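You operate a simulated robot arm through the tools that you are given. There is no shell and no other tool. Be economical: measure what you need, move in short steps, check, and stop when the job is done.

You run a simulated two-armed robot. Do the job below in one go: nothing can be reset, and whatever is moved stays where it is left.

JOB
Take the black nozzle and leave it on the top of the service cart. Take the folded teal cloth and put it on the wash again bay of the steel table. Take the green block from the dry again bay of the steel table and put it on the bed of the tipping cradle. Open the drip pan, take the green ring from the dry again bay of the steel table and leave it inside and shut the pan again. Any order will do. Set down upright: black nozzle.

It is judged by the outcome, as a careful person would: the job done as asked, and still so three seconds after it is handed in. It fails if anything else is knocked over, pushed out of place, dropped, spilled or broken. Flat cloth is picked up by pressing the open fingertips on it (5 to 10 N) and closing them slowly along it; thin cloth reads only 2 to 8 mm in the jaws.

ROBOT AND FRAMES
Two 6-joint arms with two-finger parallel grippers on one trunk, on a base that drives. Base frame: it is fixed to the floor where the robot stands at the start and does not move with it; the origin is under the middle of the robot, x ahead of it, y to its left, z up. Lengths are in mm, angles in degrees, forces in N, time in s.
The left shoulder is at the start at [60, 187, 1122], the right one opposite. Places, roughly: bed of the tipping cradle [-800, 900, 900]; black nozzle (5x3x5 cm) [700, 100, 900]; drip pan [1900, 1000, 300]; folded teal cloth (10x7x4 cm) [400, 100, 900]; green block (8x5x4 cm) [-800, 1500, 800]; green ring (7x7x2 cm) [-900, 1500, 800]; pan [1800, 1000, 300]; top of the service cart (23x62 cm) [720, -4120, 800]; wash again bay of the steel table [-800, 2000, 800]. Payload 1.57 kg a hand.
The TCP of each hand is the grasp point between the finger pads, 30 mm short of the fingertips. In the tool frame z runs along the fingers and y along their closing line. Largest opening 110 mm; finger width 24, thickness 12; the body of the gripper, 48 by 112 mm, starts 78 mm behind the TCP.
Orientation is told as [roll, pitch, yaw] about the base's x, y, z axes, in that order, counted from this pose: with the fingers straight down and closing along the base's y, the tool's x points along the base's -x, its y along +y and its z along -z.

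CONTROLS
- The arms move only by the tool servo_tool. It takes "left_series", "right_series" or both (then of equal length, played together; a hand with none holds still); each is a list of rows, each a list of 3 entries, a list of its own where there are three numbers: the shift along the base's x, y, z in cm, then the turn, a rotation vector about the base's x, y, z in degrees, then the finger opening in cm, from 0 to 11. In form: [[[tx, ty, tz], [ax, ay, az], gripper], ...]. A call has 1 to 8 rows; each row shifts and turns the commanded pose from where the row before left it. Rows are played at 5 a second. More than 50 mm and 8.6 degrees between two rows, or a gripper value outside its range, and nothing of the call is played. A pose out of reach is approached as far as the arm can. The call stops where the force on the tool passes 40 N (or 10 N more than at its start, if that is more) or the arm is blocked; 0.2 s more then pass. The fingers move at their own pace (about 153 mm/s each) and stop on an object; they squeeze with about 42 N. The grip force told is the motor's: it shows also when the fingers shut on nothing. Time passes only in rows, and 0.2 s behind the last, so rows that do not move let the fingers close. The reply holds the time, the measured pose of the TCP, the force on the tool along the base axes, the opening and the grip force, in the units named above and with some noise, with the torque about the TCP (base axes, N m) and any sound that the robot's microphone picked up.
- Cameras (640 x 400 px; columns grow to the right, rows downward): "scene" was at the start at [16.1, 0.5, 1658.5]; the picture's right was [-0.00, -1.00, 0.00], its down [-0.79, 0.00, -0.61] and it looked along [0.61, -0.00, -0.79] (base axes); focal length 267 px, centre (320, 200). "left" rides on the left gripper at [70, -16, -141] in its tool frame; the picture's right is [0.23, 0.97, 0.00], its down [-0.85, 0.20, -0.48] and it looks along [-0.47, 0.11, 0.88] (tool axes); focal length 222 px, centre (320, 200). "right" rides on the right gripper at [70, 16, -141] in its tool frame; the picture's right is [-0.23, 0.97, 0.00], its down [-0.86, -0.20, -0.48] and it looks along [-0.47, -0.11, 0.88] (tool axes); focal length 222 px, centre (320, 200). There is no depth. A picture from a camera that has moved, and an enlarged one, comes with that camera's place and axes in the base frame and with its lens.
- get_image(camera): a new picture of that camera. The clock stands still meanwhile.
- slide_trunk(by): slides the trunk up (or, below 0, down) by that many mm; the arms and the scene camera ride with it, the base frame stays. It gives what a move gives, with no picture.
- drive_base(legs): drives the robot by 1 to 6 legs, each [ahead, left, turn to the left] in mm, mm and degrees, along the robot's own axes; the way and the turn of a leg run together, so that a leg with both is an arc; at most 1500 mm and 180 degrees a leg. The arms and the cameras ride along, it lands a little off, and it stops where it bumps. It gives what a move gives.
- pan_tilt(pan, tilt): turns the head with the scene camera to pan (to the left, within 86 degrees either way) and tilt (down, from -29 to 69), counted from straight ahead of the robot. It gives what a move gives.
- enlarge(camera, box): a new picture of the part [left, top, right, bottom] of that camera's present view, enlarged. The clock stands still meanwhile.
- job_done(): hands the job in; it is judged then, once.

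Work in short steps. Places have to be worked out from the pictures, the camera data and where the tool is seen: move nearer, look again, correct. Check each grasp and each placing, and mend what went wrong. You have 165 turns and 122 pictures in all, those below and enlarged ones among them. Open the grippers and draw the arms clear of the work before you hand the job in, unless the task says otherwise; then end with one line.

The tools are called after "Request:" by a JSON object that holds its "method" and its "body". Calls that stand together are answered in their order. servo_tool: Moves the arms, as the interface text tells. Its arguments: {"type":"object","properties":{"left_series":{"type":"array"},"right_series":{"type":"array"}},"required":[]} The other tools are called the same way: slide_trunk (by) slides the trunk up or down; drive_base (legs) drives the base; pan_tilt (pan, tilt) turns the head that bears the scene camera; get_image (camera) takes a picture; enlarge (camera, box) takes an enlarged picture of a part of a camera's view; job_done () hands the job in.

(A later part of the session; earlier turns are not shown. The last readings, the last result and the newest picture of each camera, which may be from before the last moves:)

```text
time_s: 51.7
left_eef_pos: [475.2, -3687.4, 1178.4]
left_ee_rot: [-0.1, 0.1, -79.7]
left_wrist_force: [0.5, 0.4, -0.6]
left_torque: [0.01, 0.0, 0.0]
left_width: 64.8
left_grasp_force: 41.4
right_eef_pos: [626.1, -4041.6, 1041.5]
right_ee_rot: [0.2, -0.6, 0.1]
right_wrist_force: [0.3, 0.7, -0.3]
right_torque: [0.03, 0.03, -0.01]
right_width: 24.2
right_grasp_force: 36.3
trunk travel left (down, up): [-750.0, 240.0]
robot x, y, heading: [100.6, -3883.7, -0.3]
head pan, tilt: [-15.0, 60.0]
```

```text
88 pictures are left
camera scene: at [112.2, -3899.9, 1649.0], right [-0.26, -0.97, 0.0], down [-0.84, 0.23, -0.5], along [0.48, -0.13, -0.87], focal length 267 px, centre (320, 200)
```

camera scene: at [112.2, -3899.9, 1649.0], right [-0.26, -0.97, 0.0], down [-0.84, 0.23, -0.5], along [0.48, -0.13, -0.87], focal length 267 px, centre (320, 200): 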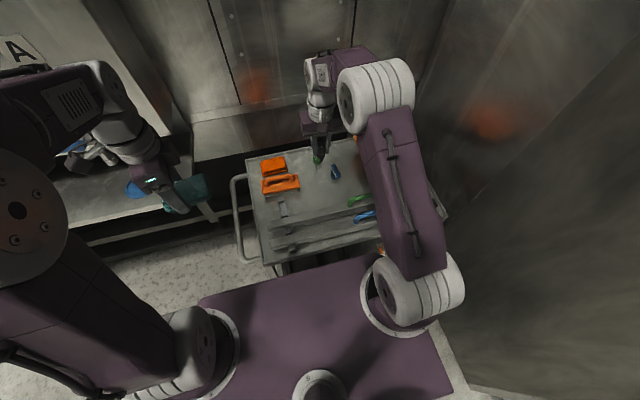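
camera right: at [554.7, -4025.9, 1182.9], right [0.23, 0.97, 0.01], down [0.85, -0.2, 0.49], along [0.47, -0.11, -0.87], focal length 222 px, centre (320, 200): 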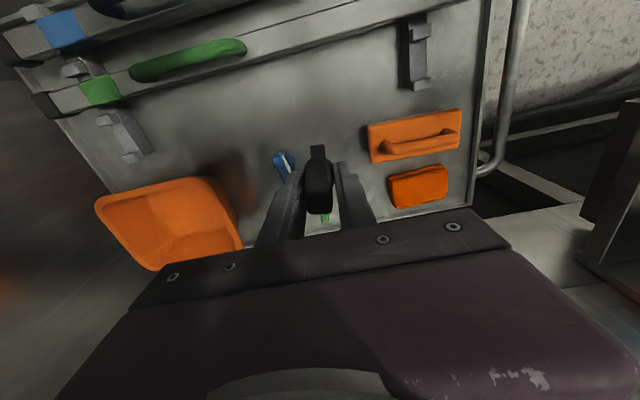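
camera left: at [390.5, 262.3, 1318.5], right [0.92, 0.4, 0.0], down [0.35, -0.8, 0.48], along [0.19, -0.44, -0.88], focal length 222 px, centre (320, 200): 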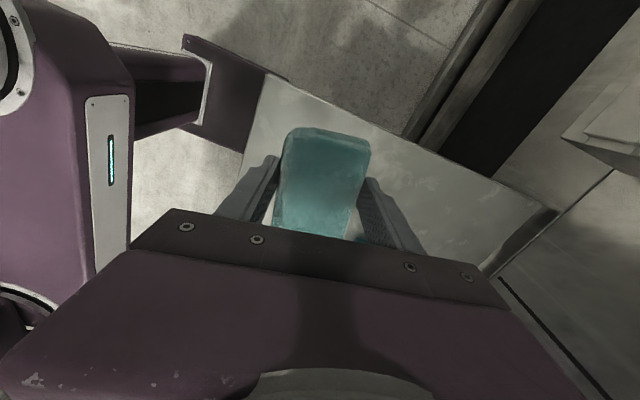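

Free spot confirmed between the orange tool and the blue tag. I centre at about (650, -4035) and descend to just above the surface (estimated z≈814).

Request:
{"method": "servo_tool", "body": {"right_series": [[[2.4, 0.7, 0], [0, 0, 0], 1], [[0, 0, -4], [0, 0, 0], 1], [[0, 0, -4], [0, 0, 0], 1], [[0, 0, -4], [0, 0, 0], 1], [[0, 0, -3], [0, 0, 0], 1], [[0, 0, -1.5], [0, 0, 0], 1]]}}

Request:
{"method": "get_image", "body": {"camera": "right"}}

```text
time_s: 53.1
left_eef_pos: [473.6, -3688.5, 1177.5]
left_ee_rot: [0.0, -0.1, -79.7]
left_wrist_force: [1.0, -0.3, -1.2]
left_torque: [0.04, 0.01, 0.01]
left_width: 65.1
left_grasp_force: 42.2
right_eef_pos: [649.3, -4035.2, 878.2]
right_ee_rot: [0.2, -0.7, 0.0]
right_wrist_force: [1.0, -0.5, -0.2]
right_torque: [-0.02, -0.01, -0.01]
right_width: 24.2
right_grasp_force: 36.3
trunk travel left (down, up): [-750.0, 240.0]
robot x, y, heading: [103.8, -3884.8, 0.1]
head pan, tilt: [-15.0, 60.0]
```

```text
87 pictures are left
camera right: at [577.3, -4019.5, 1020.2], right [0.23, 0.97, 0.01], down [0.85, -0.2, 0.49], along [0.48, -0.11, -0.87], focal length 222 px, centre (320, 200)
```

right: 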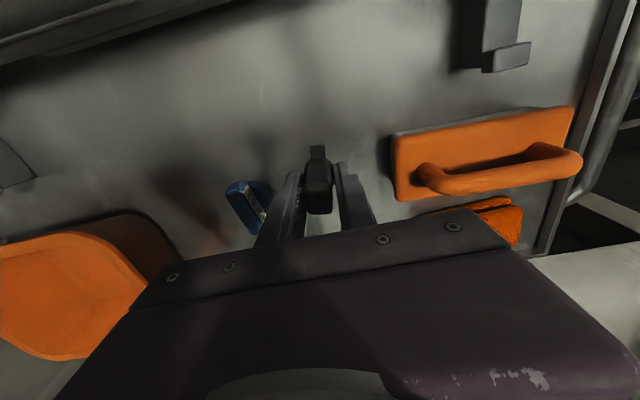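

Clear of neighbours. I lower in small steps until contact.

Request:
{"method": "servo_tool", "body": {"right_series": [[[0, 0, -0.6], [0, 0, 0], 1], [[0, 0, -0.6], [0, 0, 0], 1], [[0, 0, -0.6], [0, 0, 0], 1], [[0, 0, -0.4], [0, 0, 0], 1]]}}

```text
time_s: 54.1
left_eef_pos: [474.0, -3687.7, 1178.6]
left_ee_rot: [0.0, 0.0, -79.8]
left_wrist_force: [0.0, -0.2, -0.9]
left_torque: [0.02, -0.01, -0.02]
left_width: 64.6
left_grasp_force: 41.5
right_eef_pos: [648.2, -4035.0, 856.2]
right_ee_rot: [0.3, -0.5, 0.0]
right_wrist_force: [-0.6, -0.2, -0.6]
right_torque: [0.0, -0.01, 0.01]
right_width: 24.3
right_grasp_force: 36.6
trunk travel left (down, up): [-750.0, 240.0]
robot x, y, heading: [106.0, -3884.2, 0.1]
head pan, tilt: [-15.0, 60.0]
```

No contact yet; continuing in 3–4 mm steps.

Request:
{"method": "servo_tool", "body": {"right_series": [[[0, 0, -0.4], [0, 0, 0], 1], [[0, 0, -0.4], [0, 0, 0], 1], [[0, 0, -0.3], [0, 0, 0], 1]]}}

```text
time_s: 54.9
left_eef_pos: [473.7, -3687.9, 1178.6]
left_ee_rot: [-0.1, -0.2, -79.7]
left_wrist_force: [0.5, 0.4, -0.5]
left_torque: [0.02, -0.01, 0.0]
left_width: 64.7
left_grasp_force: 42.4
right_eef_pos: [648.9, -4035.5, 845.2]
right_ee_rot: [0.2, -0.5, 0.0]
right_wrist_force: [0.3, 1.1, 0.8]
right_torque: [0.0, -0.03, 0.0]
right_width: 24.1
right_grasp_force: 36.5
trunk travel left (down, up): [-750.0, 240.0]
robot x, y, heading: [106.2, -3882.8, -0.1]
head pan, tilt: [-15.0, 60.0]
```

Request:
{"method": "servo_tool", "body": {"right_series": [[[0, 0, -0.3], [0, 0, 0], 1], [[0, 0, -0.3], [0, 0, 0], 1], [[0, 0, 0], [0, 0, 0], 1]]}}

```text
time_s: 55.7
left_eef_pos: [473.8, -3687.3, 1178.8]
left_ee_rot: [0.1, -0.1, -79.7]
left_wrist_force: [0.0, -0.5, -0.2]
left_torque: [0.04, -0.03, 0.0]
left_width: 64.8
left_grasp_force: 42.3
right_eef_pos: [649.8, -4034.5, 839.4]
right_ee_rot: [0.2, -0.6, -0.1]
right_wrist_force: [-0.7, 1.3, 0.5]
right_torque: [0.0, 0.01, -0.01]
right_width: 24.3
right_grasp_force: 36.8
trunk travel left (down, up): [-750.0, 240.0]
robot x, y, heading: [104.9, -3879.9, 0.0]
head pan, tilt: [-15.0, 60.0]
```

Still no contact (nozzle bottom near z≈805). I continue down in small steps.

Request:
{"method": "servo_tool", "body": {"right_series": [[[0, 0, -0.3], [0, 0, 0], 1], [[0, 0, -0.3], [0, 0, 0], 1], [[0, 0, 0], [0, 0, 0], 1]]}}

Request:
{"method": "get_image", "body": {"camera": "right"}}

```text
time_s: 56.5
left_eef_pos: [471.6, -3687.2, 1180.6]
left_ee_rot: [0.1, -0.1, -79.6]
left_wrist_force: [-0.6, -0.4, -1.3]
left_torque: [0.01, -0.01, -0.01]
left_width: 64.8
left_grasp_force: 41.3
right_eef_pos: [649.0, -4034.3, 835.0]
right_ee_rot: [0.2, -0.9, 0.0]
right_wrist_force: [2.5, -2.1, 18.9]
right_torque: [-0.09, 0.14, 0.03]
right_width: 24.2
right_grasp_force: 36.2
trunk travel left (down, up): [-750.0, 240.0]
robot x, y, heading: [101.9, -3883.9, 0.2]
head pan, tilt: [-15.0, 60.0]
```

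```text
86 pictures are left
camera right: at [576.6, -4018.9, 976.8], right [0.23, 0.97, 0.01], down [0.85, -0.2, 0.49], along [0.48, -0.11, -0.87], focal length 222 px, centre (320, 200)
```

right: 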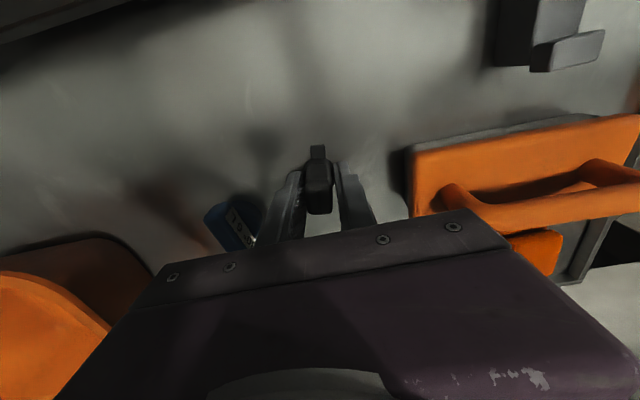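

Contact at 19 N. I ease up slightly, open modestly and lift away.

Request:
{"method": "servo_tool", "body": {"right_series": [[[0, 0, 0.15], [0, 0, 0], 1], [[0, 0, 0], [0, 0, 0], 3.2], [[0, 0, 0], [0, 0, 0], 4.5], [[0, 0, 0], [0, 0, 0], 4.5], [[0, 0, 1.5], [0, 0, 0], 4.5], [[0, 0, 3], [0, 0, 0], 4.5], [[0, 0, 4], [0, 0, 0], 4.5], [[0, 0, 4], [0, 0, 0], 4.5]]}}

Request:
{"method": "get_image", "body": {"camera": "right"}}

```text
time_s: 58.3
left_eef_pos: [473.6, -3686.6, 1176.2]
left_ee_rot: [0.2, -0.2, -79.6]
left_wrist_force: [0.1, 0.4, -0.6]
left_torque: [-0.02, -0.02, 0.02]
left_width: 64.9
left_grasp_force: 42.0
right_eef_pos: [647.8, -4035.3, 960.3]
right_ee_rot: [0.2, -0.6, 0.0]
right_wrist_force: [0.1, 0.1, 0.4]
right_torque: [0.0, 0.01, -0.01]
right_width: 45.1
right_grasp_force: 0.0
trunk travel left (down, up): [-750.0, 240.0]
robot x, y, heading: [104.2, -3879.9, -0.2]
head pan, tilt: [-15.0, 60.0]
```

```text
85 pictures are left
camera right: at [577.0, -4019.6, 1102.5], right [0.23, 0.97, 0.01], down [0.85, -0.2, 0.49], along [0.47, -0.11, -0.87], focal length 222 px, centre (320, 200)
```

right: 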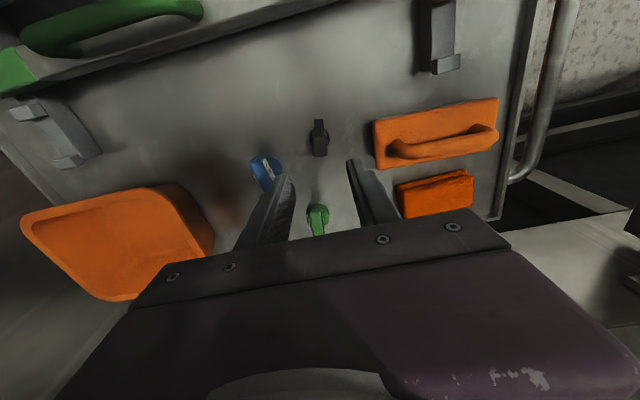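

Nozzle is standing on the cart. I raise and retract the right hand, then back away and strafe toward the steel table.

Request:
{"method": "servo_tool", "body": {"right_series": [[[0, 0, 4], [0, 0, 0], 4.5], [[0, 0, 4], [0, 0, 0], 5], [[-2, 0, 4], [0, 0, 0], 6], [[-3.5, 0, 3], [0, 0, 0], 7], [[-4.5, 0, 2], [0, 0, 0], 8], [[-5, 0, 0], [0, 0, 0], 9], [[-4.5, 0, 0], [0, 0, 0], 10], [[-3, 0, 0], [0, 0, 0], 11]]}}

Request:
{"method": "drive_base", "body": {"legs": [[-230, 0, 0], [0, 1500, 0], [0, 1500, 0], [0, 1400, 0]]}}

Request:
{"method": "pan_tilt", "body": {"pan": 70, "tilt": 25}}

Request:
{"method": "get_image", "body": {"camera": "scene"}}

```text
time_s: 60.1
left_eef_pos: [472.9, -3688.2, 1178.3]
left_ee_rot: [0.2, -0.1, -79.7]
left_wrist_force: [0.3, 0.0, 0.4]
left_torque: [0.03, 0.01, 0.02]
left_width: 64.9
left_grasp_force: 41.6
right_eef_pos: [421.1, -4034.7, 1129.9]
right_ee_rot: [0.2, -0.6, 0.0]
right_wrist_force: [0.1, 0.1, 0.2]
right_torque: [0.01, -0.05, 0.01]
right_width: 110.4
right_grasp_force: 0.1
trunk travel left (down, up): [-750.0, 240.0]
robot x, y, heading: [104.7, -3881.6, 0.0]
head pan, tilt: [-15.0, 60.0]
```

```text
time_s: 82.6
left_eef_pos: [231.5, 733.3, 1178.4]
left_ee_rot: [0.0, 0.0, -79.0]
left_wrist_force: [0.0, -0.1, -0.9]
left_torque: [0.01, 0.0, -0.03]
left_width: 65.1
left_grasp_force: 41.9
right_eef_pos: [184.6, 384.2, 1129.2]
right_ee_rot: [0.2, -0.5, 0.6]
right_wrist_force: [0.1, 0.4, -0.2]
right_torque: [0.0, 0.0, 0.04]
right_width: 109.7
right_grasp_force: 0.1
trunk travel left (down, up): [-750.0, 240.0]
robot x, y, heading: [-135.7, 533.7, 0.6]
head pan, tilt: [-15.0, 60.0]
```

```text
time_s: 84.2
left_eef_pos: [232.6, 733.5, 1178.8]
left_ee_rot: [0.0, 0.0, -79.0]
left_wrist_force: [0.6, -0.1, -1.5]
left_torque: [-0.02, -0.01, -0.03]
left_width: 64.8
left_grasp_force: 41.8
right_eef_pos: [184.5, 386.6, 1129.0]
right_ee_rot: [0.3, -0.7, 0.6]
right_wrist_force: [0.7, 0.5, -0.4]
right_torque: [0.01, 0.0, -0.01]
right_width: 110.2
right_grasp_force: 0.1
trunk travel left (down, up): [-750.0, 240.0]
robot x, y, heading: [-135.3, 533.3, 0.6]
head pan, tilt: [70.0, 25.0]
```

```text
84 pictures are left
camera scene: at [-163.5, 620.9, 1699.0], right [0.94, -0.33, 0.0], down [-0.14, -0.4, -0.91], along [0.3, 0.85, -0.42], focal length 267 px, centre (320, 200)
```

scene: 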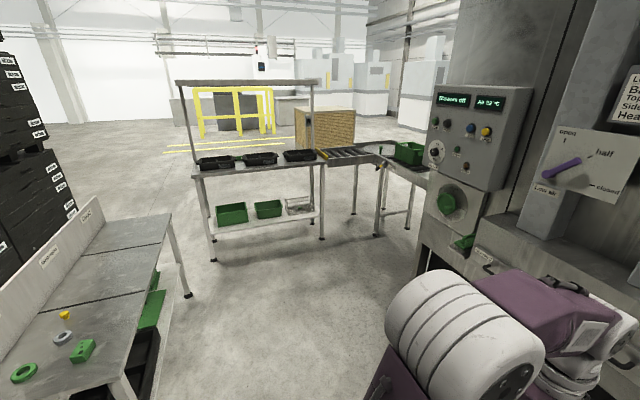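

I drive to an open spot and turn to face the steel table.

Request:
{"method": "drive_base", "body": {"legs": [[200, 1100, 0], [0, 0, 90], [0, 0, 90]]}}

Request:
{"method": "pan_tilt", "body": {"pan": 0, "tilt": 40}}

Request:
{"method": "get_image", "body": {"camera": "scene"}}

```text
time_s: 97.5
left_eef_pos: [-309.3, 1436.1, 1177.9]
left_ee_rot: [0.0, 0.0, 101.3]
left_wrist_force: [0.6, 0.8, 0.1]
left_torque: [-0.02, -0.04, -0.02]
left_width: 64.8
left_grasp_force: 41.8
right_eef_pos: [-263.7, 1784.9, 1129.3]
right_ee_rot: [0.2, -0.6, -179.0]
right_wrist_force: [0.5, -0.3, 0.4]
right_torque: [0.02, 0.0, -0.01]
right_width: 110.1
right_grasp_force: 0.0
trunk travel left (down, up): [-750.0, 240.0]
robot x, y, heading: [55.6, 1637.6, -179.3]
head pan, tilt: [70.0, 25.0]
```

```text
time_s: 99.0
left_eef_pos: [-308.4, 1436.3, 1178.5]
left_ee_rot: [0.0, -0.2, 101.4]
left_wrist_force: [0.6, 0.4, -0.1]
left_torque: [0.02, 0.05, -0.02]
left_width: 65.0
left_grasp_force: 41.9
right_eef_pos: [-263.8, 1784.9, 1129.9]
right_ee_rot: [0.2, -0.6, -179.0]
right_wrist_force: [0.5, -0.2, -0.5]
right_torque: [-0.01, -0.01, -0.02]
right_width: 110.0
right_grasp_force: 0.0
trunk travel left (down, up): [-750.0, 240.0]
robot x, y, heading: [56.4, 1637.8, -179.1]
head pan, tilt: [0.0, 40.0]
```

```text
83 pictures are left
camera scene: at [32.8, 1638.6, 1675.8], right [-0.02, 1.0, 0.0], down [0.64, 0.01, -0.77], along [-0.77, -0.01, -0.64], focal length 267 px, centre (320, 200)
```

scene: 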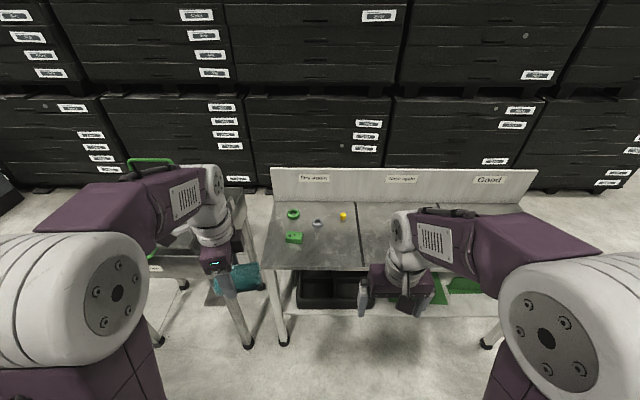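

Request:
{"method": "enlarge", "body": {"camera": "scene", "box": [240, 150, 560, 350]}}

```text
2.00 times, centred on (400, 250) of scene
camera zoom: at [32.8, 1638.6, 1675.8], right [-0.02, 1.0, 0.0], down [0.64, 0.01, -0.77], along [-0.77, -0.01, -0.64], focal length 534 px, centre (160, 100)
```

zoom: 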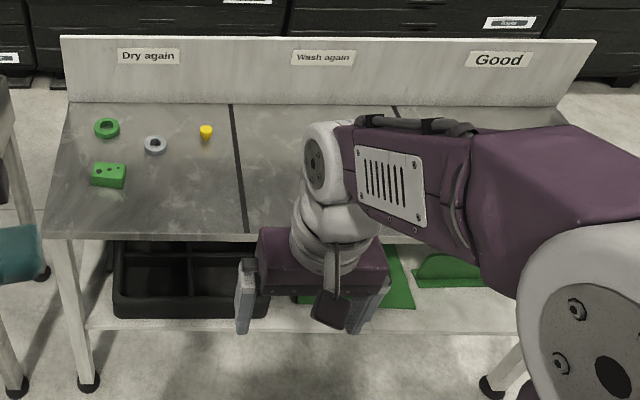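

The wash-again bay centre is about (-815, 2013, 800). I move the robot so that the left hand reaches it.

Request:
{"method": "drive_base", "body": {"legs": [[0, -548, -0.9], [365, 0, 0]]}}

Request:
{"method": "pan_tilt", "body": {"pan": 15, "tilt": 55}}

Request:
{"method": "get_image", "body": {"camera": "scene"}}

Request:
{"method": "get_image", "body": {"camera": "left"}}

```text
time_s: 104.0
left_eef_pos: [-678.1, 1988.8, 1178.8]
left_ee_rot: [0.1, 0.0, 100.5]
left_wrist_force: [0.8, 0.9, -0.3]
left_torque: [0.0, 0.04, -0.01]
left_width: 65.2
left_grasp_force: 41.7
right_eef_pos: [-627.8, 2334.4, 1129.9]
right_ee_rot: [0.1, -0.7, -179.8]
right_wrist_force: [0.2, 1.6, 0.4]
right_torque: [0.0, 0.0, -0.01]
right_width: 109.9
right_grasp_force: 0.0
trunk travel left (down, up): [-750.0, 240.0]
robot x, y, heading: [-312.6, 2186.5, -180.0]
head pan, tilt: [0.0, 40.0]
```

```text
time_s: 104.8
left_eef_pos: [-678.4, 1987.4, 1177.7]
left_ee_rot: [0.0, 0.1, 100.5]
left_wrist_force: [-0.7, -0.3, -0.3]
left_torque: [-0.04, -0.02, 0.01]
left_width: 64.7
left_grasp_force: 42.2
right_eef_pos: [-628.9, 2334.2, 1129.6]
right_ee_rot: [0.2, -0.5, -179.8]
right_wrist_force: [-1.4, -0.7, -0.4]
right_torque: [0.02, -0.02, -0.01]
right_width: 109.9
right_grasp_force: 0.0
trunk travel left (down, up): [-750.0, 240.0]
robot x, y, heading: [-312.1, 2186.0, -179.9]
head pan, tilt: [15.0, 55.0]
```

```text
81 pictures are left
camera scene: at [-319.5, 2166.7, 1655.1], right [-0.26, 0.97, 0.0], down [0.79, 0.21, -0.57], along [-0.55, -0.15, -0.82], focal length 267 px, centre (320, 200)
```

scene: 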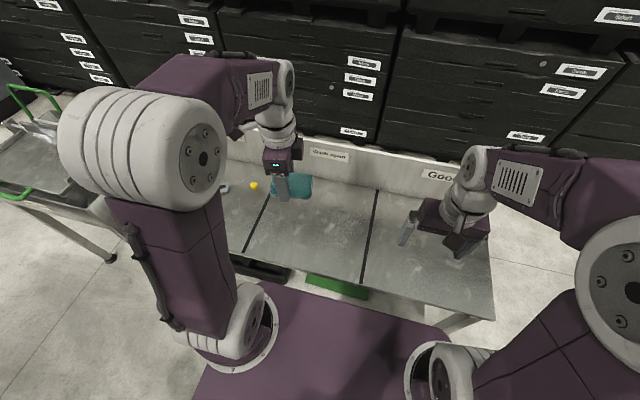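

```text
80 pictures are left
camera left: at [-649.1, 1922.8, 1318.6], right [-0.92, -0.4, 0.0], down [-0.35, 0.8, 0.48], along [-0.19, 0.44, -0.88], focal length 222 px, centre (320, 200)
```

left: 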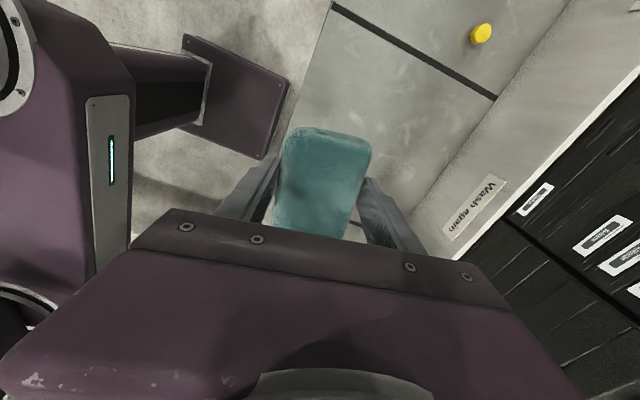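

Bay confirmed. I move the left hand over the bay centre and descend toward the surface.

Request:
{"method": "servo_tool", "body": {"left_series": [[[-4, 1, 0], [0, 0, 0], 3], [[-4, 1, 0], [0, 0, 0], 3], [[-4, 0.6, -2], [0, 0, 0], 3], [[-1, 0, -4.5], [0, 0, 0], 3], [[0, 0, -5], [0, 0, 0], 3], [[0, 0, -5], [0, 0, 0], 3], [[0, 0, -5], [0, 0, 0], 3], [[0, 0, -5], [0, 0, 0], 3]]}}

Request:
{"method": "servo_tool", "body": {"left_series": [[[0, 0, -3], [0, 0, 0], 3], [[0, 0, -1], [0, 0, 0], 3], [[0, 0, -0.5], [0, 0, 0], 3]]}}

Request:
{"method": "get_image", "body": {"camera": "left"}}

```text
time_s: 106.6
left_eef_pos: [-809.3, 2013.0, 912.1]
left_ee_rot: [0.0, 0.0, 100.6]
left_wrist_force: [0.1, 0.3, -0.2]
left_torque: [-0.04, -0.02, -0.01]
left_width: 64.8
left_grasp_force: 42.5
right_eef_pos: [-629.2, 2334.7, 1129.2]
right_ee_rot: [0.2, -0.7, -179.9]
right_wrist_force: [-0.4, 0.7, 0.1]
right_torque: [0.0, 0.0, 0.0]
right_width: 110.1
right_grasp_force: 0.0
trunk travel left (down, up): [-750.0, 240.0]
robot x, y, heading: [-309.4, 2185.7, -179.9]
head pan, tilt: [15.0, 55.0]
```

```text
time_s: 107.4
left_eef_pos: [-808.4, 2014.2, 868.1]
left_ee_rot: [0.0, 0.0, 100.4]
left_wrist_force: [0.4, 0.4, -0.4]
left_torque: [-0.07, -0.03, 0.01]
left_width: 64.5
left_grasp_force: 42.2
right_eef_pos: [-627.8, 2334.9, 1128.8]
right_ee_rot: [0.2, -0.6, -179.8]
right_wrist_force: [0.0, 0.0, -0.7]
right_torque: [-0.01, 0.02, -0.03]
right_width: 110.2
right_grasp_force: 0.1
trunk travel left (down, up): [-750.0, 240.0]
robot x, y, heading: [-311.9, 2186.7, -179.7]
head pan, tilt: [15.0, 55.0]
```

```text
79 pictures are left
camera left: at [-778.1, 1948.6, 1008.5], right [-0.92, -0.4, 0.0], down [-0.35, 0.8, 0.48], along [-0.19, 0.44, -0.88], focal length 222 px, centre (320, 200)
```

left: 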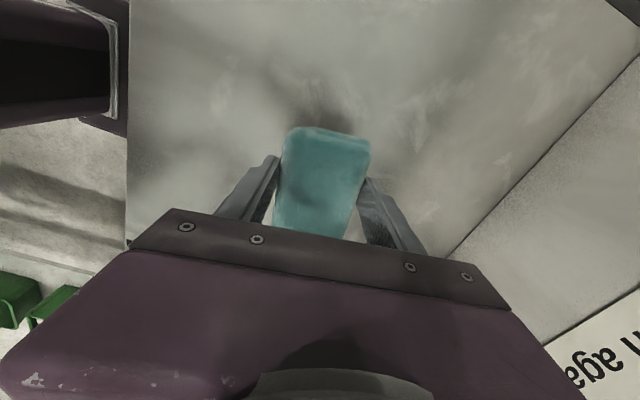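

Lowering in small steps until light contact.

Request:
{"method": "servo_tool", "body": {"left_series": [[[0, 0, -0.5], [0, 0, 0], 3], [[0, 0, -0.5], [0, 0, 0], 3], [[0, 0, -0.5], [0, 0, 0], 3], [[0, 0, -0.5], [0, 0, 0], 3]]}}

Request:
{"method": "servo_tool", "body": {"left_series": [[[0, 0, -0.3], [0, 0, 0], 3], [[0, 0, -0.3], [0, 0, 0], 3], [[0, 0, -0.3], [0, 0, 0], 3]]}}

```text
time_s: 108.4
left_eef_pos: [-808.2, 2013.8, 848.2]
left_ee_rot: [0.0, 0.0, 100.4]
left_wrist_force: [-0.9, -0.1, -1.8]
left_torque: [-0.03, -0.02, -0.03]
left_width: 64.8
left_grasp_force: 42.5
right_eef_pos: [-628.2, 2334.9, 1129.3]
right_ee_rot: [0.3, -0.5, -179.8]
right_wrist_force: [0.8, 1.1, 0.3]
right_torque: [0.0, -0.04, 0.02]
right_width: 110.1
right_grasp_force: 0.1
trunk travel left (down, up): [-750.0, 240.0]
robot x, y, heading: [-312.0, 2184.3, -179.9]
head pan, tilt: [15.0, 55.0]
```

```text
time_s: 109.2
left_eef_pos: [-808.0, 2013.4, 838.2]
left_ee_rot: [0.1, -0.1, 100.4]
left_wrist_force: [0.1, 0.2, -1.2]
left_torque: [-0.01, 0.01, 0.03]
left_width: 65.1
left_grasp_force: 41.9
right_eef_pos: [-627.4, 2334.0, 1129.3]
right_ee_rot: [0.3, -0.6, -179.8]
right_wrist_force: [-0.3, 0.3, -0.3]
right_torque: [0.0, 0.01, 0.01]
right_width: 110.2
right_grasp_force: 0.2
trunk travel left (down, up): [-750.0, 240.0]
robot x, y, heading: [-307.1, 2183.0, -179.8]
head pan, tilt: [15.0, 55.0]
```

Request:
{"method": "servo_tool", "body": {"left_series": [[[0, 0, -0.3], [0, 0, 0], 3], [[0, 0, -0.3], [0, 0, 0], 3], [[0, 0, 0], [0, 0, 0], 3]]}}

```text
time_s: 110.0
left_eef_pos: [-808.3, 2014.0, 832.0]
left_ee_rot: [0.0, -0.1, 100.5]
left_wrist_force: [0.0, 0.1, -0.7]
left_torque: [-0.01, 0.02, 0.01]
left_width: 64.8
left_grasp_force: 41.6
right_eef_pos: [-628.5, 2335.2, 1129.3]
right_ee_rot: [0.2, -0.6, -179.8]
right_wrist_force: [0.5, 0.3, -0.6]
right_torque: [-0.01, 0.0, 0.02]
right_width: 109.8
right_grasp_force: 0.0
trunk travel left (down, up): [-750.0, 240.0]
robot x, y, heading: [-310.6, 2184.7, -180.0]
head pan, tilt: [15.0, 55.0]
```

Still free; continuing lower.

Request:
{"method": "servo_tool", "body": {"left_series": [[[0, 0, -0.3], [0, 0, 0], 3], [[0, 0, -0.3], [0, 0, 0], 3], [[0, 0, 0], [0, 0, 0], 3]]}}

Request:
{"method": "get_image", "body": {"camera": "left"}}

```text
time_s: 110.8
left_eef_pos: [-807.4, 2013.4, 827.3]
left_ee_rot: [0.0, -0.1, 100.5]
left_wrist_force: [0.1, 0.5, -1.4]
left_torque: [-0.02, 0.01, -0.02]
left_width: 64.9
left_grasp_force: 42.1
right_eef_pos: [-628.3, 2335.3, 1128.8]
right_ee_rot: [0.2, -0.7, -179.7]
right_wrist_force: [0.6, 0.1, 0.6]
right_torque: [0.0, 0.02, -0.02]
right_width: 109.6
right_grasp_force: 0.1
trunk travel left (down, up): [-750.0, 240.0]
robot x, y, heading: [-312.1, 2185.2, -179.9]
head pan, tilt: [15.0, 55.0]
```

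```text
78 pictures are left
camera left: at [-778.2, 1949.1, 967.8], right [-0.92, -0.4, 0.0], down [-0.35, 0.8, 0.48], along [-0.19, 0.44, -0.88], focal length 222 px, centre (320, 200)
```

left: 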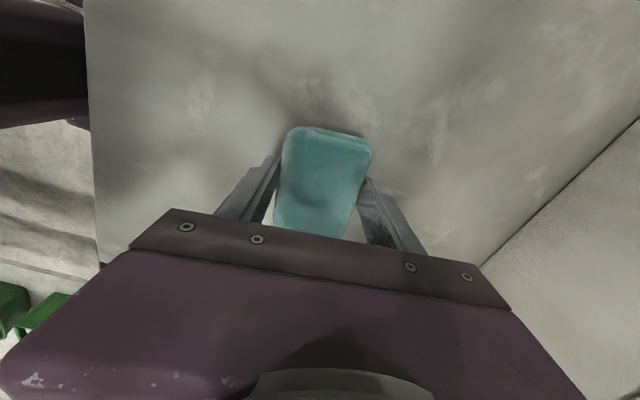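

The shadow suggests a remaining gap; I go on down.

Request:
{"method": "servo_tool", "body": {"left_series": [[[0, 0, -0.4], [0, 0, 0], 3], [[0, 0, -0.4], [0, 0, 0], 3], [[0, 0, 0], [0, 0, 0], 3]]}}

Request:
{"method": "servo_tool", "body": {"left_series": [[[0, 0, -0.4], [0, 0, 0], 3], [[0, 0, -0.2], [0, 0, 0], 3], [[0, 0, 0], [0, 0, 0], 3]]}}

```text
time_s: 111.6
left_eef_pos: [-809.5, 2014.9, 818.5]
left_ee_rot: [0.0, 0.1, 100.5]
left_wrist_force: [1.2, 0.3, -1.2]
left_torque: [-0.02, -0.03, 0.01]
left_width: 64.7
left_grasp_force: 41.7
right_eef_pos: [-629.4, 2335.1, 1129.4]
right_ee_rot: [0.2, -0.7, -179.8]
right_wrist_force: [1.0, -0.4, -0.5]
right_torque: [-0.03, -0.01, 0.0]
right_width: 110.1
right_grasp_force: 0.0
trunk travel left (down, up): [-750.0, 240.0]
robot x, y, heading: [-309.8, 2186.6, -179.9]
head pan, tilt: [15.0, 55.0]
```

```text
time_s: 112.5
left_eef_pos: [-808.2, 2014.0, 818.3]
left_ee_rot: [0.4, -0.2, 100.5]
left_wrist_force: [6.7, -1.9, 23.6]
left_torque: [0.32, -0.63, -0.05]
left_width: 65.0
left_grasp_force: 42.1
right_eef_pos: [-624.6, 2335.0, 1129.4]
right_ee_rot: [0.2, -0.9, -179.9]
right_wrist_force: [-0.6, -0.2, -0.2]
right_torque: [-0.04, -0.02, 0.01]
right_width: 110.2
right_grasp_force: 0.2
trunk travel left (down, up): [-750.0, 240.0]
robot x, y, heading: [-311.1, 2187.3, -179.9]
head pan, tilt: [15.0, 55.0]
stopped in row 3 (left hand): the force on the tool passed its limit (the readings are from after the stop); the commanded pose is now the measured one
```

Contact: the table surface is at about z≈785. I ease up 2 mm, open and lift.

Request:
{"method": "servo_tool", "body": {"left_series": [[[0, 0, 0.2], [0, 0, 0], 3], [[0, 0, 0], [0, 0, 0], 7], [[0, 0, 0], [0, 0, 0], 9], [[0, 0, 0], [0, 0, 0], 9], [[0, 0, 2], [0, 0, 0], 9], [[0, 0, 4], [0, 0, 0], 9], [[0, 0, 5], [0, 0, 0], 9], [[0, 0, 5], [0, 0, 0], 9]]}}

Request:
{"method": "get_image", "body": {"camera": "left"}}

```text
time_s: 114.3
left_eef_pos: [-809.4, 2014.7, 977.5]
left_ee_rot: [0.4, -0.1, 100.6]
left_wrist_force: [-0.4, 0.0, -1.0]
left_torque: [0.0, 0.0, -0.01]
left_width: 90.1
left_grasp_force: 0.1
right_eef_pos: [-626.8, 2334.8, 1129.8]
right_ee_rot: [0.1, -0.7, -179.7]
right_wrist_force: [0.7, 0.2, 0.0]
right_torque: [0.03, 0.01, -0.02]
right_width: 109.9
right_grasp_force: 0.0
trunk travel left (down, up): [-750.0, 240.0]
robot x, y, heading: [-311.8, 2185.2, -179.9]
head pan, tilt: [15.0, 55.0]
```

```text
77 pictures are left
camera left: at [-778.7, 1949.4, 1117.2], right [-0.92, -0.4, 0.01], down [-0.35, 0.8, 0.48], along [-0.2, 0.44, -0.88], focal length 222 px, centre (320, 200)
```

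left: 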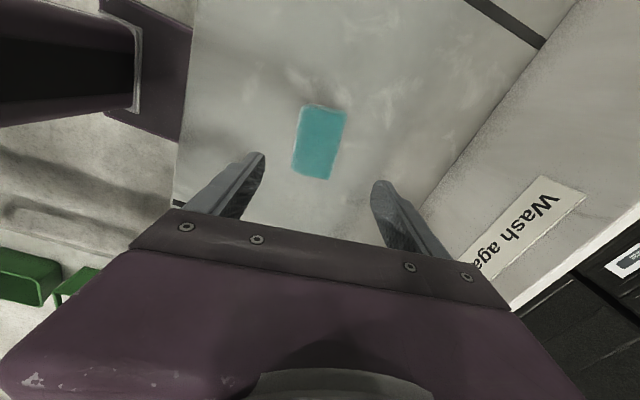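

The cloth lies in the wash-again bay. I raise the left hand and strafe toward the dry-again bay for the block.

Request:
{"method": "servo_tool", "body": {"left_series": [[[0, 0, 5], [0, 0, 0], 11], [[1, 0, 4.5], [0, 0, 0], 11], [[2, 0, 4], [0, 0, -3], 11], [[2, 0, 0], [0, 0, -3], 11]]}}

Request:
{"method": "drive_base", "body": {"legs": [[0, 500, 0]]}}

Request:
{"method": "get_image", "body": {"camera": "left"}}

Request:
{"method": "get_image", "body": {"camera": "scene"}}

```text
time_s: 115.3
left_eef_pos: [-759.7, 2014.3, 1110.6]
left_ee_rot: [0.4, 0.0, 94.5]
left_wrist_force: [1.1, -0.8, 0.4]
left_torque: [-0.01, -0.01, -0.04]
left_width: 110.2
left_grasp_force: 0.1
right_eef_pos: [-628.0, 2334.3, 1128.7]
right_ee_rot: [0.1, -0.7, -179.8]
right_wrist_force: [0.1, 0.4, -0.5]
right_torque: [-0.03, 0.02, -0.01]
right_width: 109.7
right_grasp_force: 0.1
trunk travel left (down, up): [-750.0, 240.0]
robot x, y, heading: [-307.4, 2182.2, -179.9]
head pan, tilt: [15.0, 55.0]
```

```text
time_s: 118.2
left_eef_pos: [-760.5, 1512.9, 1111.8]
left_ee_rot: [0.5, 0.0, 94.4]
left_wrist_force: [0.4, 0.3, -0.5]
left_torque: [0.02, 0.01, 0.0]
left_width: 110.1
left_grasp_force: 0.0
right_eef_pos: [-626.9, 1834.2, 1130.1]
right_ee_rot: [0.2, -0.6, -179.9]
right_wrist_force: [-0.2, -0.4, 0.7]
right_torque: [0.0, -0.01, 0.01]
right_width: 109.7
right_grasp_force: 0.0
trunk travel left (down, up): [-750.0, 240.0]
robot x, y, heading: [-309.9, 1679.4, -179.8]
head pan, tilt: [15.0, 55.0]
```

```text
76 pictures are left
camera left: at [-736.0, 1444.7, 1252.1], right [-0.95, -0.3, 0.01], down [-0.26, 0.84, 0.48], along [-0.15, 0.46, -0.88], focal length 222 px, centre (320, 200)
```

left: 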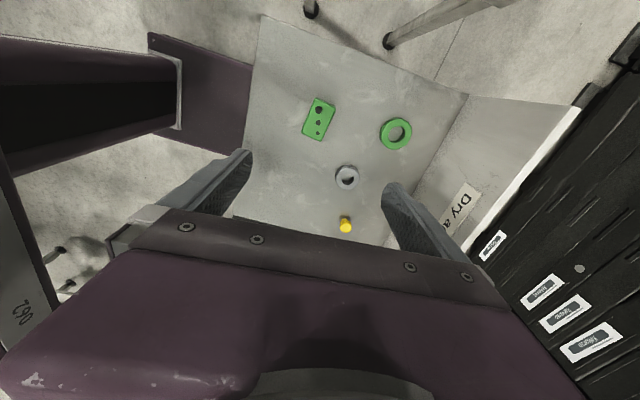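

```text
75 pictures are left
camera scene: at [-317.8, 1665.5, 1655.1], right [-0.26, 0.97, 0.0], down [0.79, 0.21, -0.57], along [-0.55, -0.15, -0.82], focal length 267 px, centre (320, 200)
```

scene: 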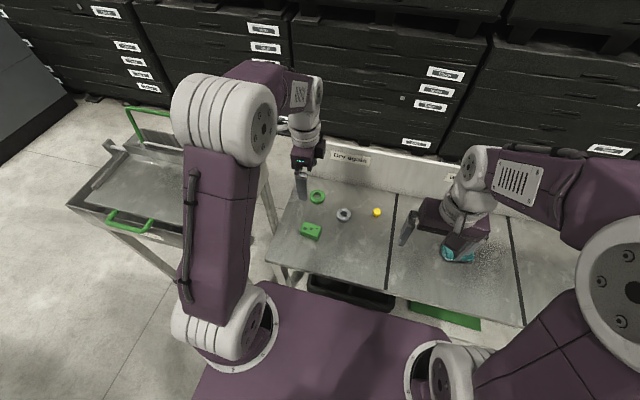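

Block centre ≈ (-757, 1507), its long axis along y. I align the left hand and descend over it.

Request:
{"method": "servo_tool", "body": {"left_series": [[[0.3, -0.6, -4], [0, 0, -4.1], 11], [[0, 0, -5], [0, 0, -4.1], 11], [[0, 0, -5], [0, 0, 0], 11], [[0, 0, -5], [0, 0, 0], 11]]}}

Request:
{"method": "get_image", "body": {"camera": "left"}}

```text
time_s: 119.2
left_eef_pos: [-758.4, 1507.0, 920.5]
left_ee_rot: [0.3, -0.1, 86.2]
left_wrist_force: [-0.4, 0.7, 0.0]
left_torque: [0.02, 0.02, -0.02]
left_width: 110.0
left_grasp_force: 0.0
right_eef_pos: [-628.5, 1832.6, 1128.9]
right_ee_rot: [0.3, -0.6, -179.9]
right_wrist_force: [-0.2, -0.6, -0.1]
right_torque: [-0.02, -0.02, 0.05]
right_width: 110.2
right_grasp_force: 0.0
trunk travel left (down, up): [-750.0, 240.0]
robot x, y, heading: [-306.5, 1683.8, -179.9]
head pan, tilt: [15.0, 55.0]
```

```text
74 pictures are left
camera left: at [-744.2, 1435.7, 1060.6], right [-0.99, -0.16, 0.01], down [-0.14, 0.87, 0.48], along [-0.08, 0.47, -0.88], focal length 222 px, centre (320, 200)
```

left: 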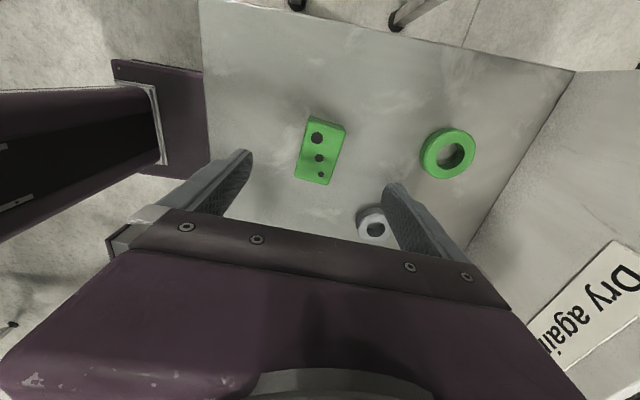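

Alignment good. I descend to the grasp height (about 822).

Request:
{"method": "servo_tool", "body": {"left_series": [[[0.3, -0.4, -4], [0, 0, -2], 9], [[0, 0, -3], [0, 0, 0], 9], [[0, 0, -2], [0, 0, 0], 9], [[0, 0, -0.8], [0, 0, 0], 9]]}}

Request:
{"method": "servo_tool", "body": {"left_series": [[[0, 0, 0], [0, 0, 0], 7], [[0, 0, 0], [0, 0, 0], 5.5], [[0, 0, 0], [0, 0, 0], 4.5], [[0, 0, 0], [0, 0, 0], 3], [[0, 0, 0], [0, 0, 0], 3]]}}

Request:
{"method": "get_image", "body": {"camera": "left"}}

```text
time_s: 120.2
left_eef_pos: [-754.1, 1502.0, 823.5]
left_ee_rot: [0.5, 0.0, 84.3]
left_wrist_force: [-0.6, 0.2, -0.2]
left_torque: [0.02, -0.02, 0.01]
left_width: 89.7
left_grasp_force: 0.0
right_eef_pos: [-627.8, 1832.9, 1128.7]
right_ee_rot: [0.2, -0.7, -179.8]
right_wrist_force: [-0.7, -0.2, 0.3]
right_torque: [0.03, 0.02, 0.0]
right_width: 110.1
right_grasp_force: 0.2
trunk travel left (down, up): [-750.0, 240.0]
robot x, y, heading: [-311.1, 1682.0, -180.0]
head pan, tilt: [15.0, 55.0]
```

```text
time_s: 121.4
left_eef_pos: [-752.7, 1502.4, 824.1]
left_ee_rot: [0.3, -0.1, 84.4]
left_wrist_force: [0.1, 0.2, 0.6]
left_torque: [0.01, -0.01, 0.04]
left_width: 44.1
left_grasp_force: 41.6
right_eef_pos: [-628.1, 1832.8, 1129.0]
right_ee_rot: [0.2, -0.6, -179.9]
right_wrist_force: [-0.7, -0.6, -0.8]
right_torque: [0.0, -0.04, 0.0]
right_width: 109.7
right_grasp_force: 0.1
trunk travel left (down, up): [-750.0, 240.0]
robot x, y, heading: [-312.6, 1682.9, -180.1]
head pan, tilt: [15.0, 55.0]
```

```text
73 pictures are left
camera left: at [-742.4, 1431.4, 964.0], right [-0.99, -0.13, 0.01], down [-0.11, 0.87, 0.48], along [-0.07, 0.48, -0.88], focal length 222 px, centre (320, 200)
```

left: 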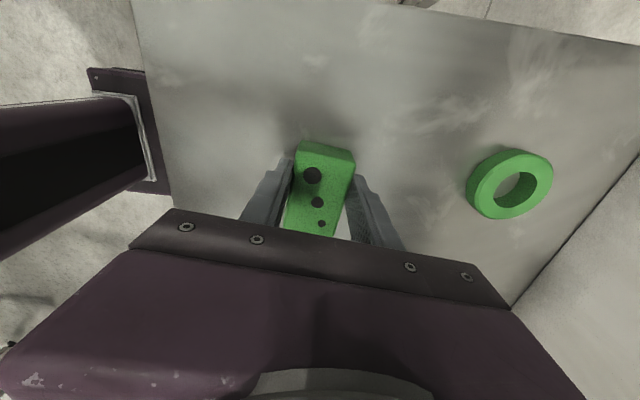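

Block gripped at 44 mm. I lift it and shift the robot so the right hand gets over the ring.

Request:
{"method": "servo_tool", "body": {"left_series": [[[0, 0, 3], [0, 0, 0], 3], [[0, 0, 5], [0, 0, 0], 3], [[0, 0, 5], [0, 0, 0], 3], [[0, 0, 5], [0, 0, 0], 3], [[0, 0, 5], [0, 0, 0], 3], [[1, 0, 4.5], [0, 0, 0], 3], [[4, 0, 2], [0, 0, 0], 3], [[4, 0, 0], [0, 0, 0], 3]]}}

Request:
{"method": "drive_base", "body": {"legs": [[0, 340, 0], [50, 0, 0]]}}

Request:
{"method": "get_image", "body": {"camera": "right"}}

Request:
{"method": "get_image", "body": {"camera": "left"}}

```text
time_s: 123.2
left_eef_pos: [-662.3, 1502.1, 1120.1]
left_ee_rot: [0.3, -0.1, 84.2]
left_wrist_force: [0.1, 0.1, -1.8]
left_torque: [-0.02, 0.02, -0.02]
left_width: 44.2
left_grasp_force: 42.3
right_eef_pos: [-626.0, 1833.2, 1130.3]
right_ee_rot: [0.2, -0.7, -179.9]
right_wrist_force: [0.2, 0.1, -0.6]
right_torque: [0.0, 0.0, 0.01]
right_width: 110.1
right_grasp_force: 0.0
trunk travel left (down, up): [-750.0, 240.0]
robot x, y, heading: [-308.6, 1682.3, -180.0]
head pan, tilt: [15.0, 55.0]
```

```text
time_s: 126.0
left_eef_pos: [-707.2, 1163.3, 1121.2]
left_ee_rot: [0.7, 0.0, 84.3]
left_wrist_force: [0.4, 0.2, -1.0]
left_torque: [-0.04, 0.04, 0.01]
left_width: 44.0
left_grasp_force: 42.1
right_eef_pos: [-670.8, 1494.4, 1131.3]
right_ee_rot: [0.2, -0.8, -180.0]
right_wrist_force: [0.0, 0.1, 0.6]
right_torque: [0.0, 0.06, 0.0]
right_width: 110.1
right_grasp_force: 0.0
trunk travel left (down, up): [-750.0, 240.0]
robot x, y, heading: [-359.9, 1341.2, 179.9]
head pan, tilt: [15.0, 55.0]
```

```text
72 pictures are left
camera right: at [-599.1, 1478.3, 1272.9], right [-0.23, -0.97, 0.01], down [-0.85, 0.2, 0.49], along [-0.48, 0.11, -0.87], focal length 222 px, centre (320, 200)
```

right: 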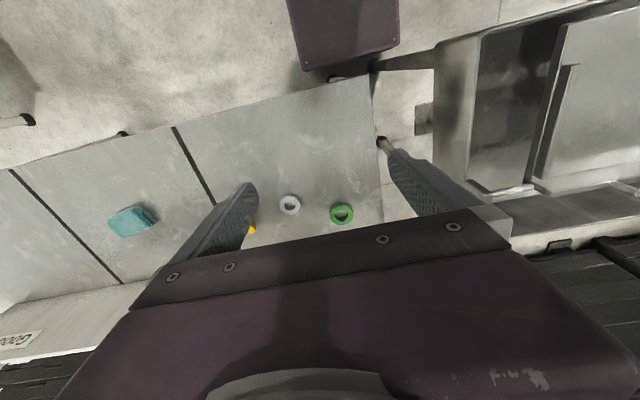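

```text
71 pictures are left
camera left: at [-696.7, 1092.9, 1261.4], right [-0.99, -0.13, 0.01], down [-0.11, 0.87, 0.48], along [-0.07, 0.48, -0.88], focal length 222 px, centre (320, 200)
```

left: 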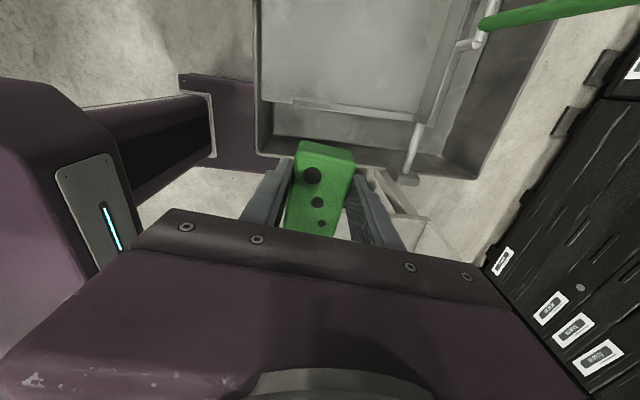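

Ring at ≈ (-910, 1494). I move the right hand over it and down partway, then check.

Request:
{"method": "servo_tool", "body": {"right_series": [[[-4.8, 0, 0], [0, 0, 0], 11], [[-4.8, 0, 0], [0, 0, 0], 11], [[-4.8, 0, 0], [0, 0, 0], 11], [[-4.8, 0, -1], [0, 0, 0], 11], [[-4.5, 0, -2], [0, 0, 0], 11], [[0, 0, -5], [0, 0, 0], 11], [[0, 0, -5], [0, 0, 0], 11], [[0, 0, -5], [0, 0, 0], 10]]}}

Request:
{"method": "get_image", "body": {"camera": "right"}}

```text
time_s: 127.8
left_eef_pos: [-714.7, 1164.1, 1118.9]
left_ee_rot: [0.4, -0.1, 84.2]
left_wrist_force: [0.5, 0.2, -2.4]
left_torque: [-0.05, 0.02, 0.03]
left_width: 43.8
left_grasp_force: 42.1
right_eef_pos: [-914.5, 1492.8, 948.4]
right_ee_rot: [0.3, -0.5, -180.0]
right_wrist_force: [-0.5, -0.3, -0.8]
right_torque: [0.02, -0.01, 0.0]
right_width: 100.2
right_grasp_force: 0.1
trunk travel left (down, up): [-750.0, 240.0]
robot x, y, heading: [-354.1, 1341.4, 179.8]
head pan, tilt: [15.0, 55.0]
```

```text
70 pictures are left
camera right: at [-844.1, 1477.2, 1090.1], right [-0.23, -0.97, 0.01], down [-0.85, 0.2, 0.49], along [-0.47, 0.11, -0.87], focal length 222 px, centre (320, 200)
```

right: 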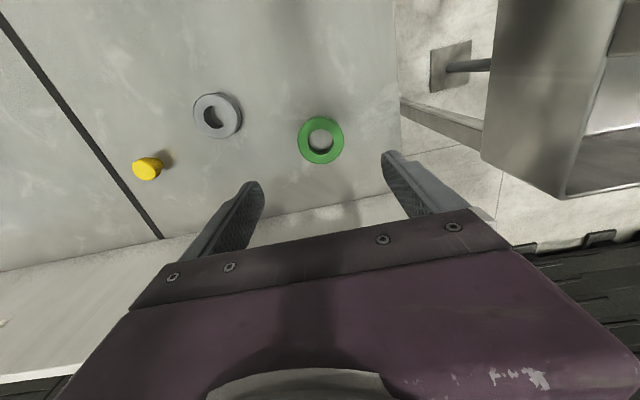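

Centred on the ring. I descend to grasp height.

Request:
{"method": "servo_tool", "body": {"right_series": [[[0.2, 0, -4], [0, 0, 0], 10], [[0, 0, -4], [0, 0, 0], 10], [[0, 0, -3], [0, 0, 0], 10], [[0, 0, -1.2], [0, 0, 0], 10], [[0, 0, -0.5], [0, 0, 0], 10]]}}

Request:
{"method": "get_image", "body": {"camera": "right"}}

```text
time_s: 129.0
left_eef_pos: [-713.8, 1162.1, 1118.7]
left_ee_rot: [0.5, -0.2, 84.3]
left_wrist_force: [-0.4, 0.3, -1.6]
left_torque: [-0.01, -0.01, 0.02]
left_width: 44.3
left_grasp_force: 42.3
right_eef_pos: [-910.5, 1493.9, 821.6]
right_ee_rot: [0.2, -0.6, -179.9]
right_wrist_force: [0.4, 0.3, -0.3]
right_torque: [0.02, 0.01, 0.01]
right_width: 100.0
right_grasp_force: 0.2
trunk travel left (down, up): [-750.0, 240.0]
robot x, y, heading: [-357.5, 1341.2, 179.6]
head pan, tilt: [15.0, 55.0]
```

```text
69 pictures are left
camera right: at [-840.4, 1477.7, 963.9], right [-0.23, -0.97, 0.01], down [-0.85, 0.2, 0.49], along [-0.48, 0.11, -0.87], focal length 222 px, centre (320, 200)
```

right: 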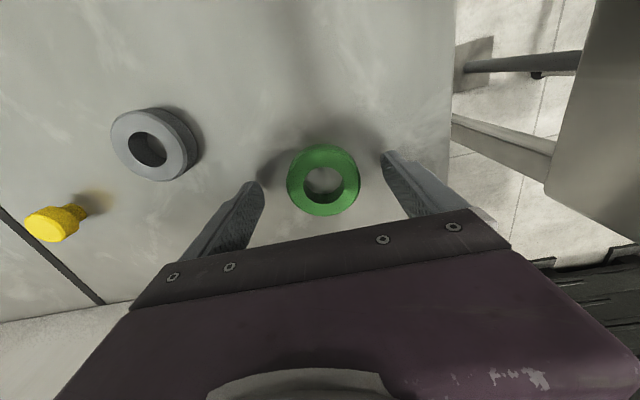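

Well centred. I lower another 3 mm and close on the ring.

Request:
{"method": "servo_tool", "body": {"right_series": [[[0, 0, -0.3], [0, 0, 0], 10], [[0, 0, 0], [0, 0, 0], 8.5], [[0, 0, 0], [0, 0, 0], 7], [[0, 0, 0], [0, 0, 0], 5], [[0, 0, 0], [0, 0, 0], 5], [[0, 0, 3], [0, 0, 0], 5], [[0, 0, 4], [0, 0, 0], 5]]}}

Request:
{"method": "get_image", "body": {"camera": "right"}}

```text
time_s: 130.6
left_eef_pos: [-713.8, 1163.1, 1119.5]
left_ee_rot: [0.4, -0.1, 84.2]
left_wrist_force: [0.5, 0.4, -1.3]
left_torque: [-0.04, 0.0, 0.0]
left_width: 44.4
left_grasp_force: 41.8
right_eef_pos: [-911.2, 1492.8, 889.4]
right_ee_rot: [0.2, -0.6, -179.9]
right_wrist_force: [0.7, -0.3, 0.1]
right_torque: [0.03, 0.02, 0.01]
right_width: 59.5
right_grasp_force: 42.6
trunk travel left (down, up): [-750.0, 240.0]
robot x, y, heading: [-358.4, 1342.0, 180.0]
head pan, tilt: [15.0, 55.0]
```

```text
68 pictures are left
camera right: at [-839.7, 1477.1, 1032.3], right [-0.23, -0.97, 0.01], down [-0.85, 0.2, 0.49], along [-0.48, 0.11, -0.87], focal length 222 px, centre (320, 200)
```

right: 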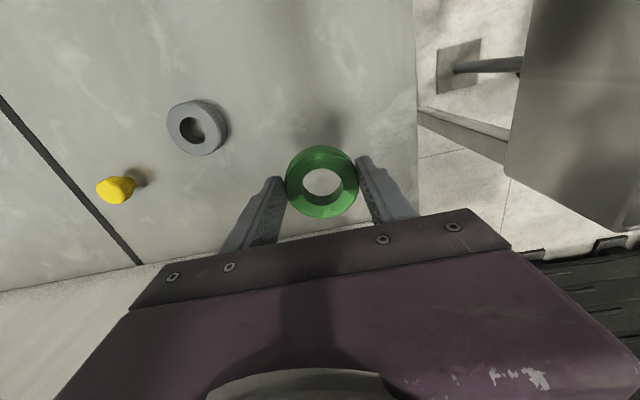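

Ring held. I lift and retract the right hand, then look at the tipping cradle.

Request:
{"method": "servo_tool", "body": {"right_series": [[[0, 0, 5], [0, 0, 0], 5], [[0, 0, 5], [0, 0, 0], 5], [[1, 0, 4.5], [0, 0, 0], 5], [[3, 0, 4], [0, 0, 0], 5], [[4.5, 0, 2], [0, 0, 0], 5], [[5, 0, 0], [0, 0, 0], 5], [[5, 0, 0], [0, 0, 0], 5], [[5, 0, 0], [0, 0, 0], 5]]}}

Request:
{"method": "pan_tilt", "body": {"pan": 35, "tilt": 50}}

Request:
{"method": "get_image", "body": {"camera": "scene"}}

```text
time_s: 132.4
left_eef_pos: [-712.1, 1162.7, 1119.1]
left_ee_rot: [0.5, -0.1, 84.1]
left_wrist_force: [1.2, 0.4, -0.8]
left_torque: [-0.02, 0.05, -0.02]
left_width: 44.3
left_grasp_force: 41.7
right_eef_pos: [-674.5, 1493.8, 1097.2]
right_ee_rot: [0.2, -0.7, -180.0]
right_wrist_force: [0.4, 0.1, -1.0]
right_torque: [-0.06, 0.03, -0.03]
right_width: 59.8
right_grasp_force: 41.6
trunk travel left (down, up): [-750.0, 240.0]
robot x, y, heading: [-355.2, 1343.5, 179.9]
head pan, tilt: [15.0, 55.0]
```

```text
time_s: 133.2
left_eef_pos: [-714.2, 1163.0, 1118.5]
left_ee_rot: [0.3, -0.2, 84.2]
left_wrist_force: [0.4, -0.1, -0.9]
left_torque: [0.0, 0.01, 0.0]
left_width: 44.1
left_grasp_force: 41.8
right_eef_pos: [-676.9, 1493.8, 1095.2]
right_ee_rot: [0.3, -0.7, -180.0]
right_wrist_force: [-0.1, -1.2, -0.9]
right_torque: [0.01, -0.04, 0.01]
right_width: 59.7
right_grasp_force: 41.6
trunk travel left (down, up): [-750.0, 240.0]
robot x, y, heading: [-359.2, 1345.5, 179.9]
head pan, tilt: [35.0, 50.0]
```

```text
67 pictures are left
camera scene: at [-361.8, 1298.7, 1661.5], right [-0.57, 0.82, 0.0], down [0.63, 0.44, -0.64], along [-0.53, -0.37, -0.77], focal length 267 px, centre (320, 200)
```

scene: 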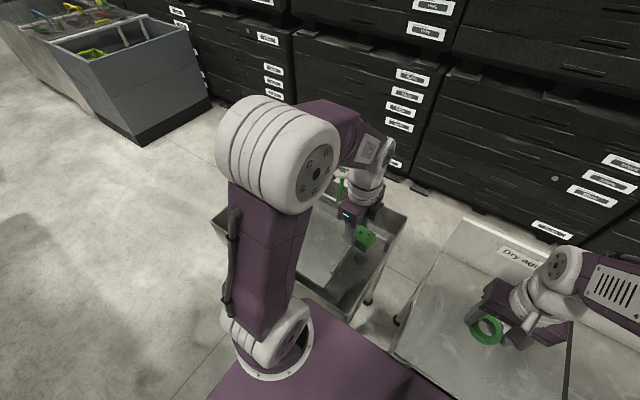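

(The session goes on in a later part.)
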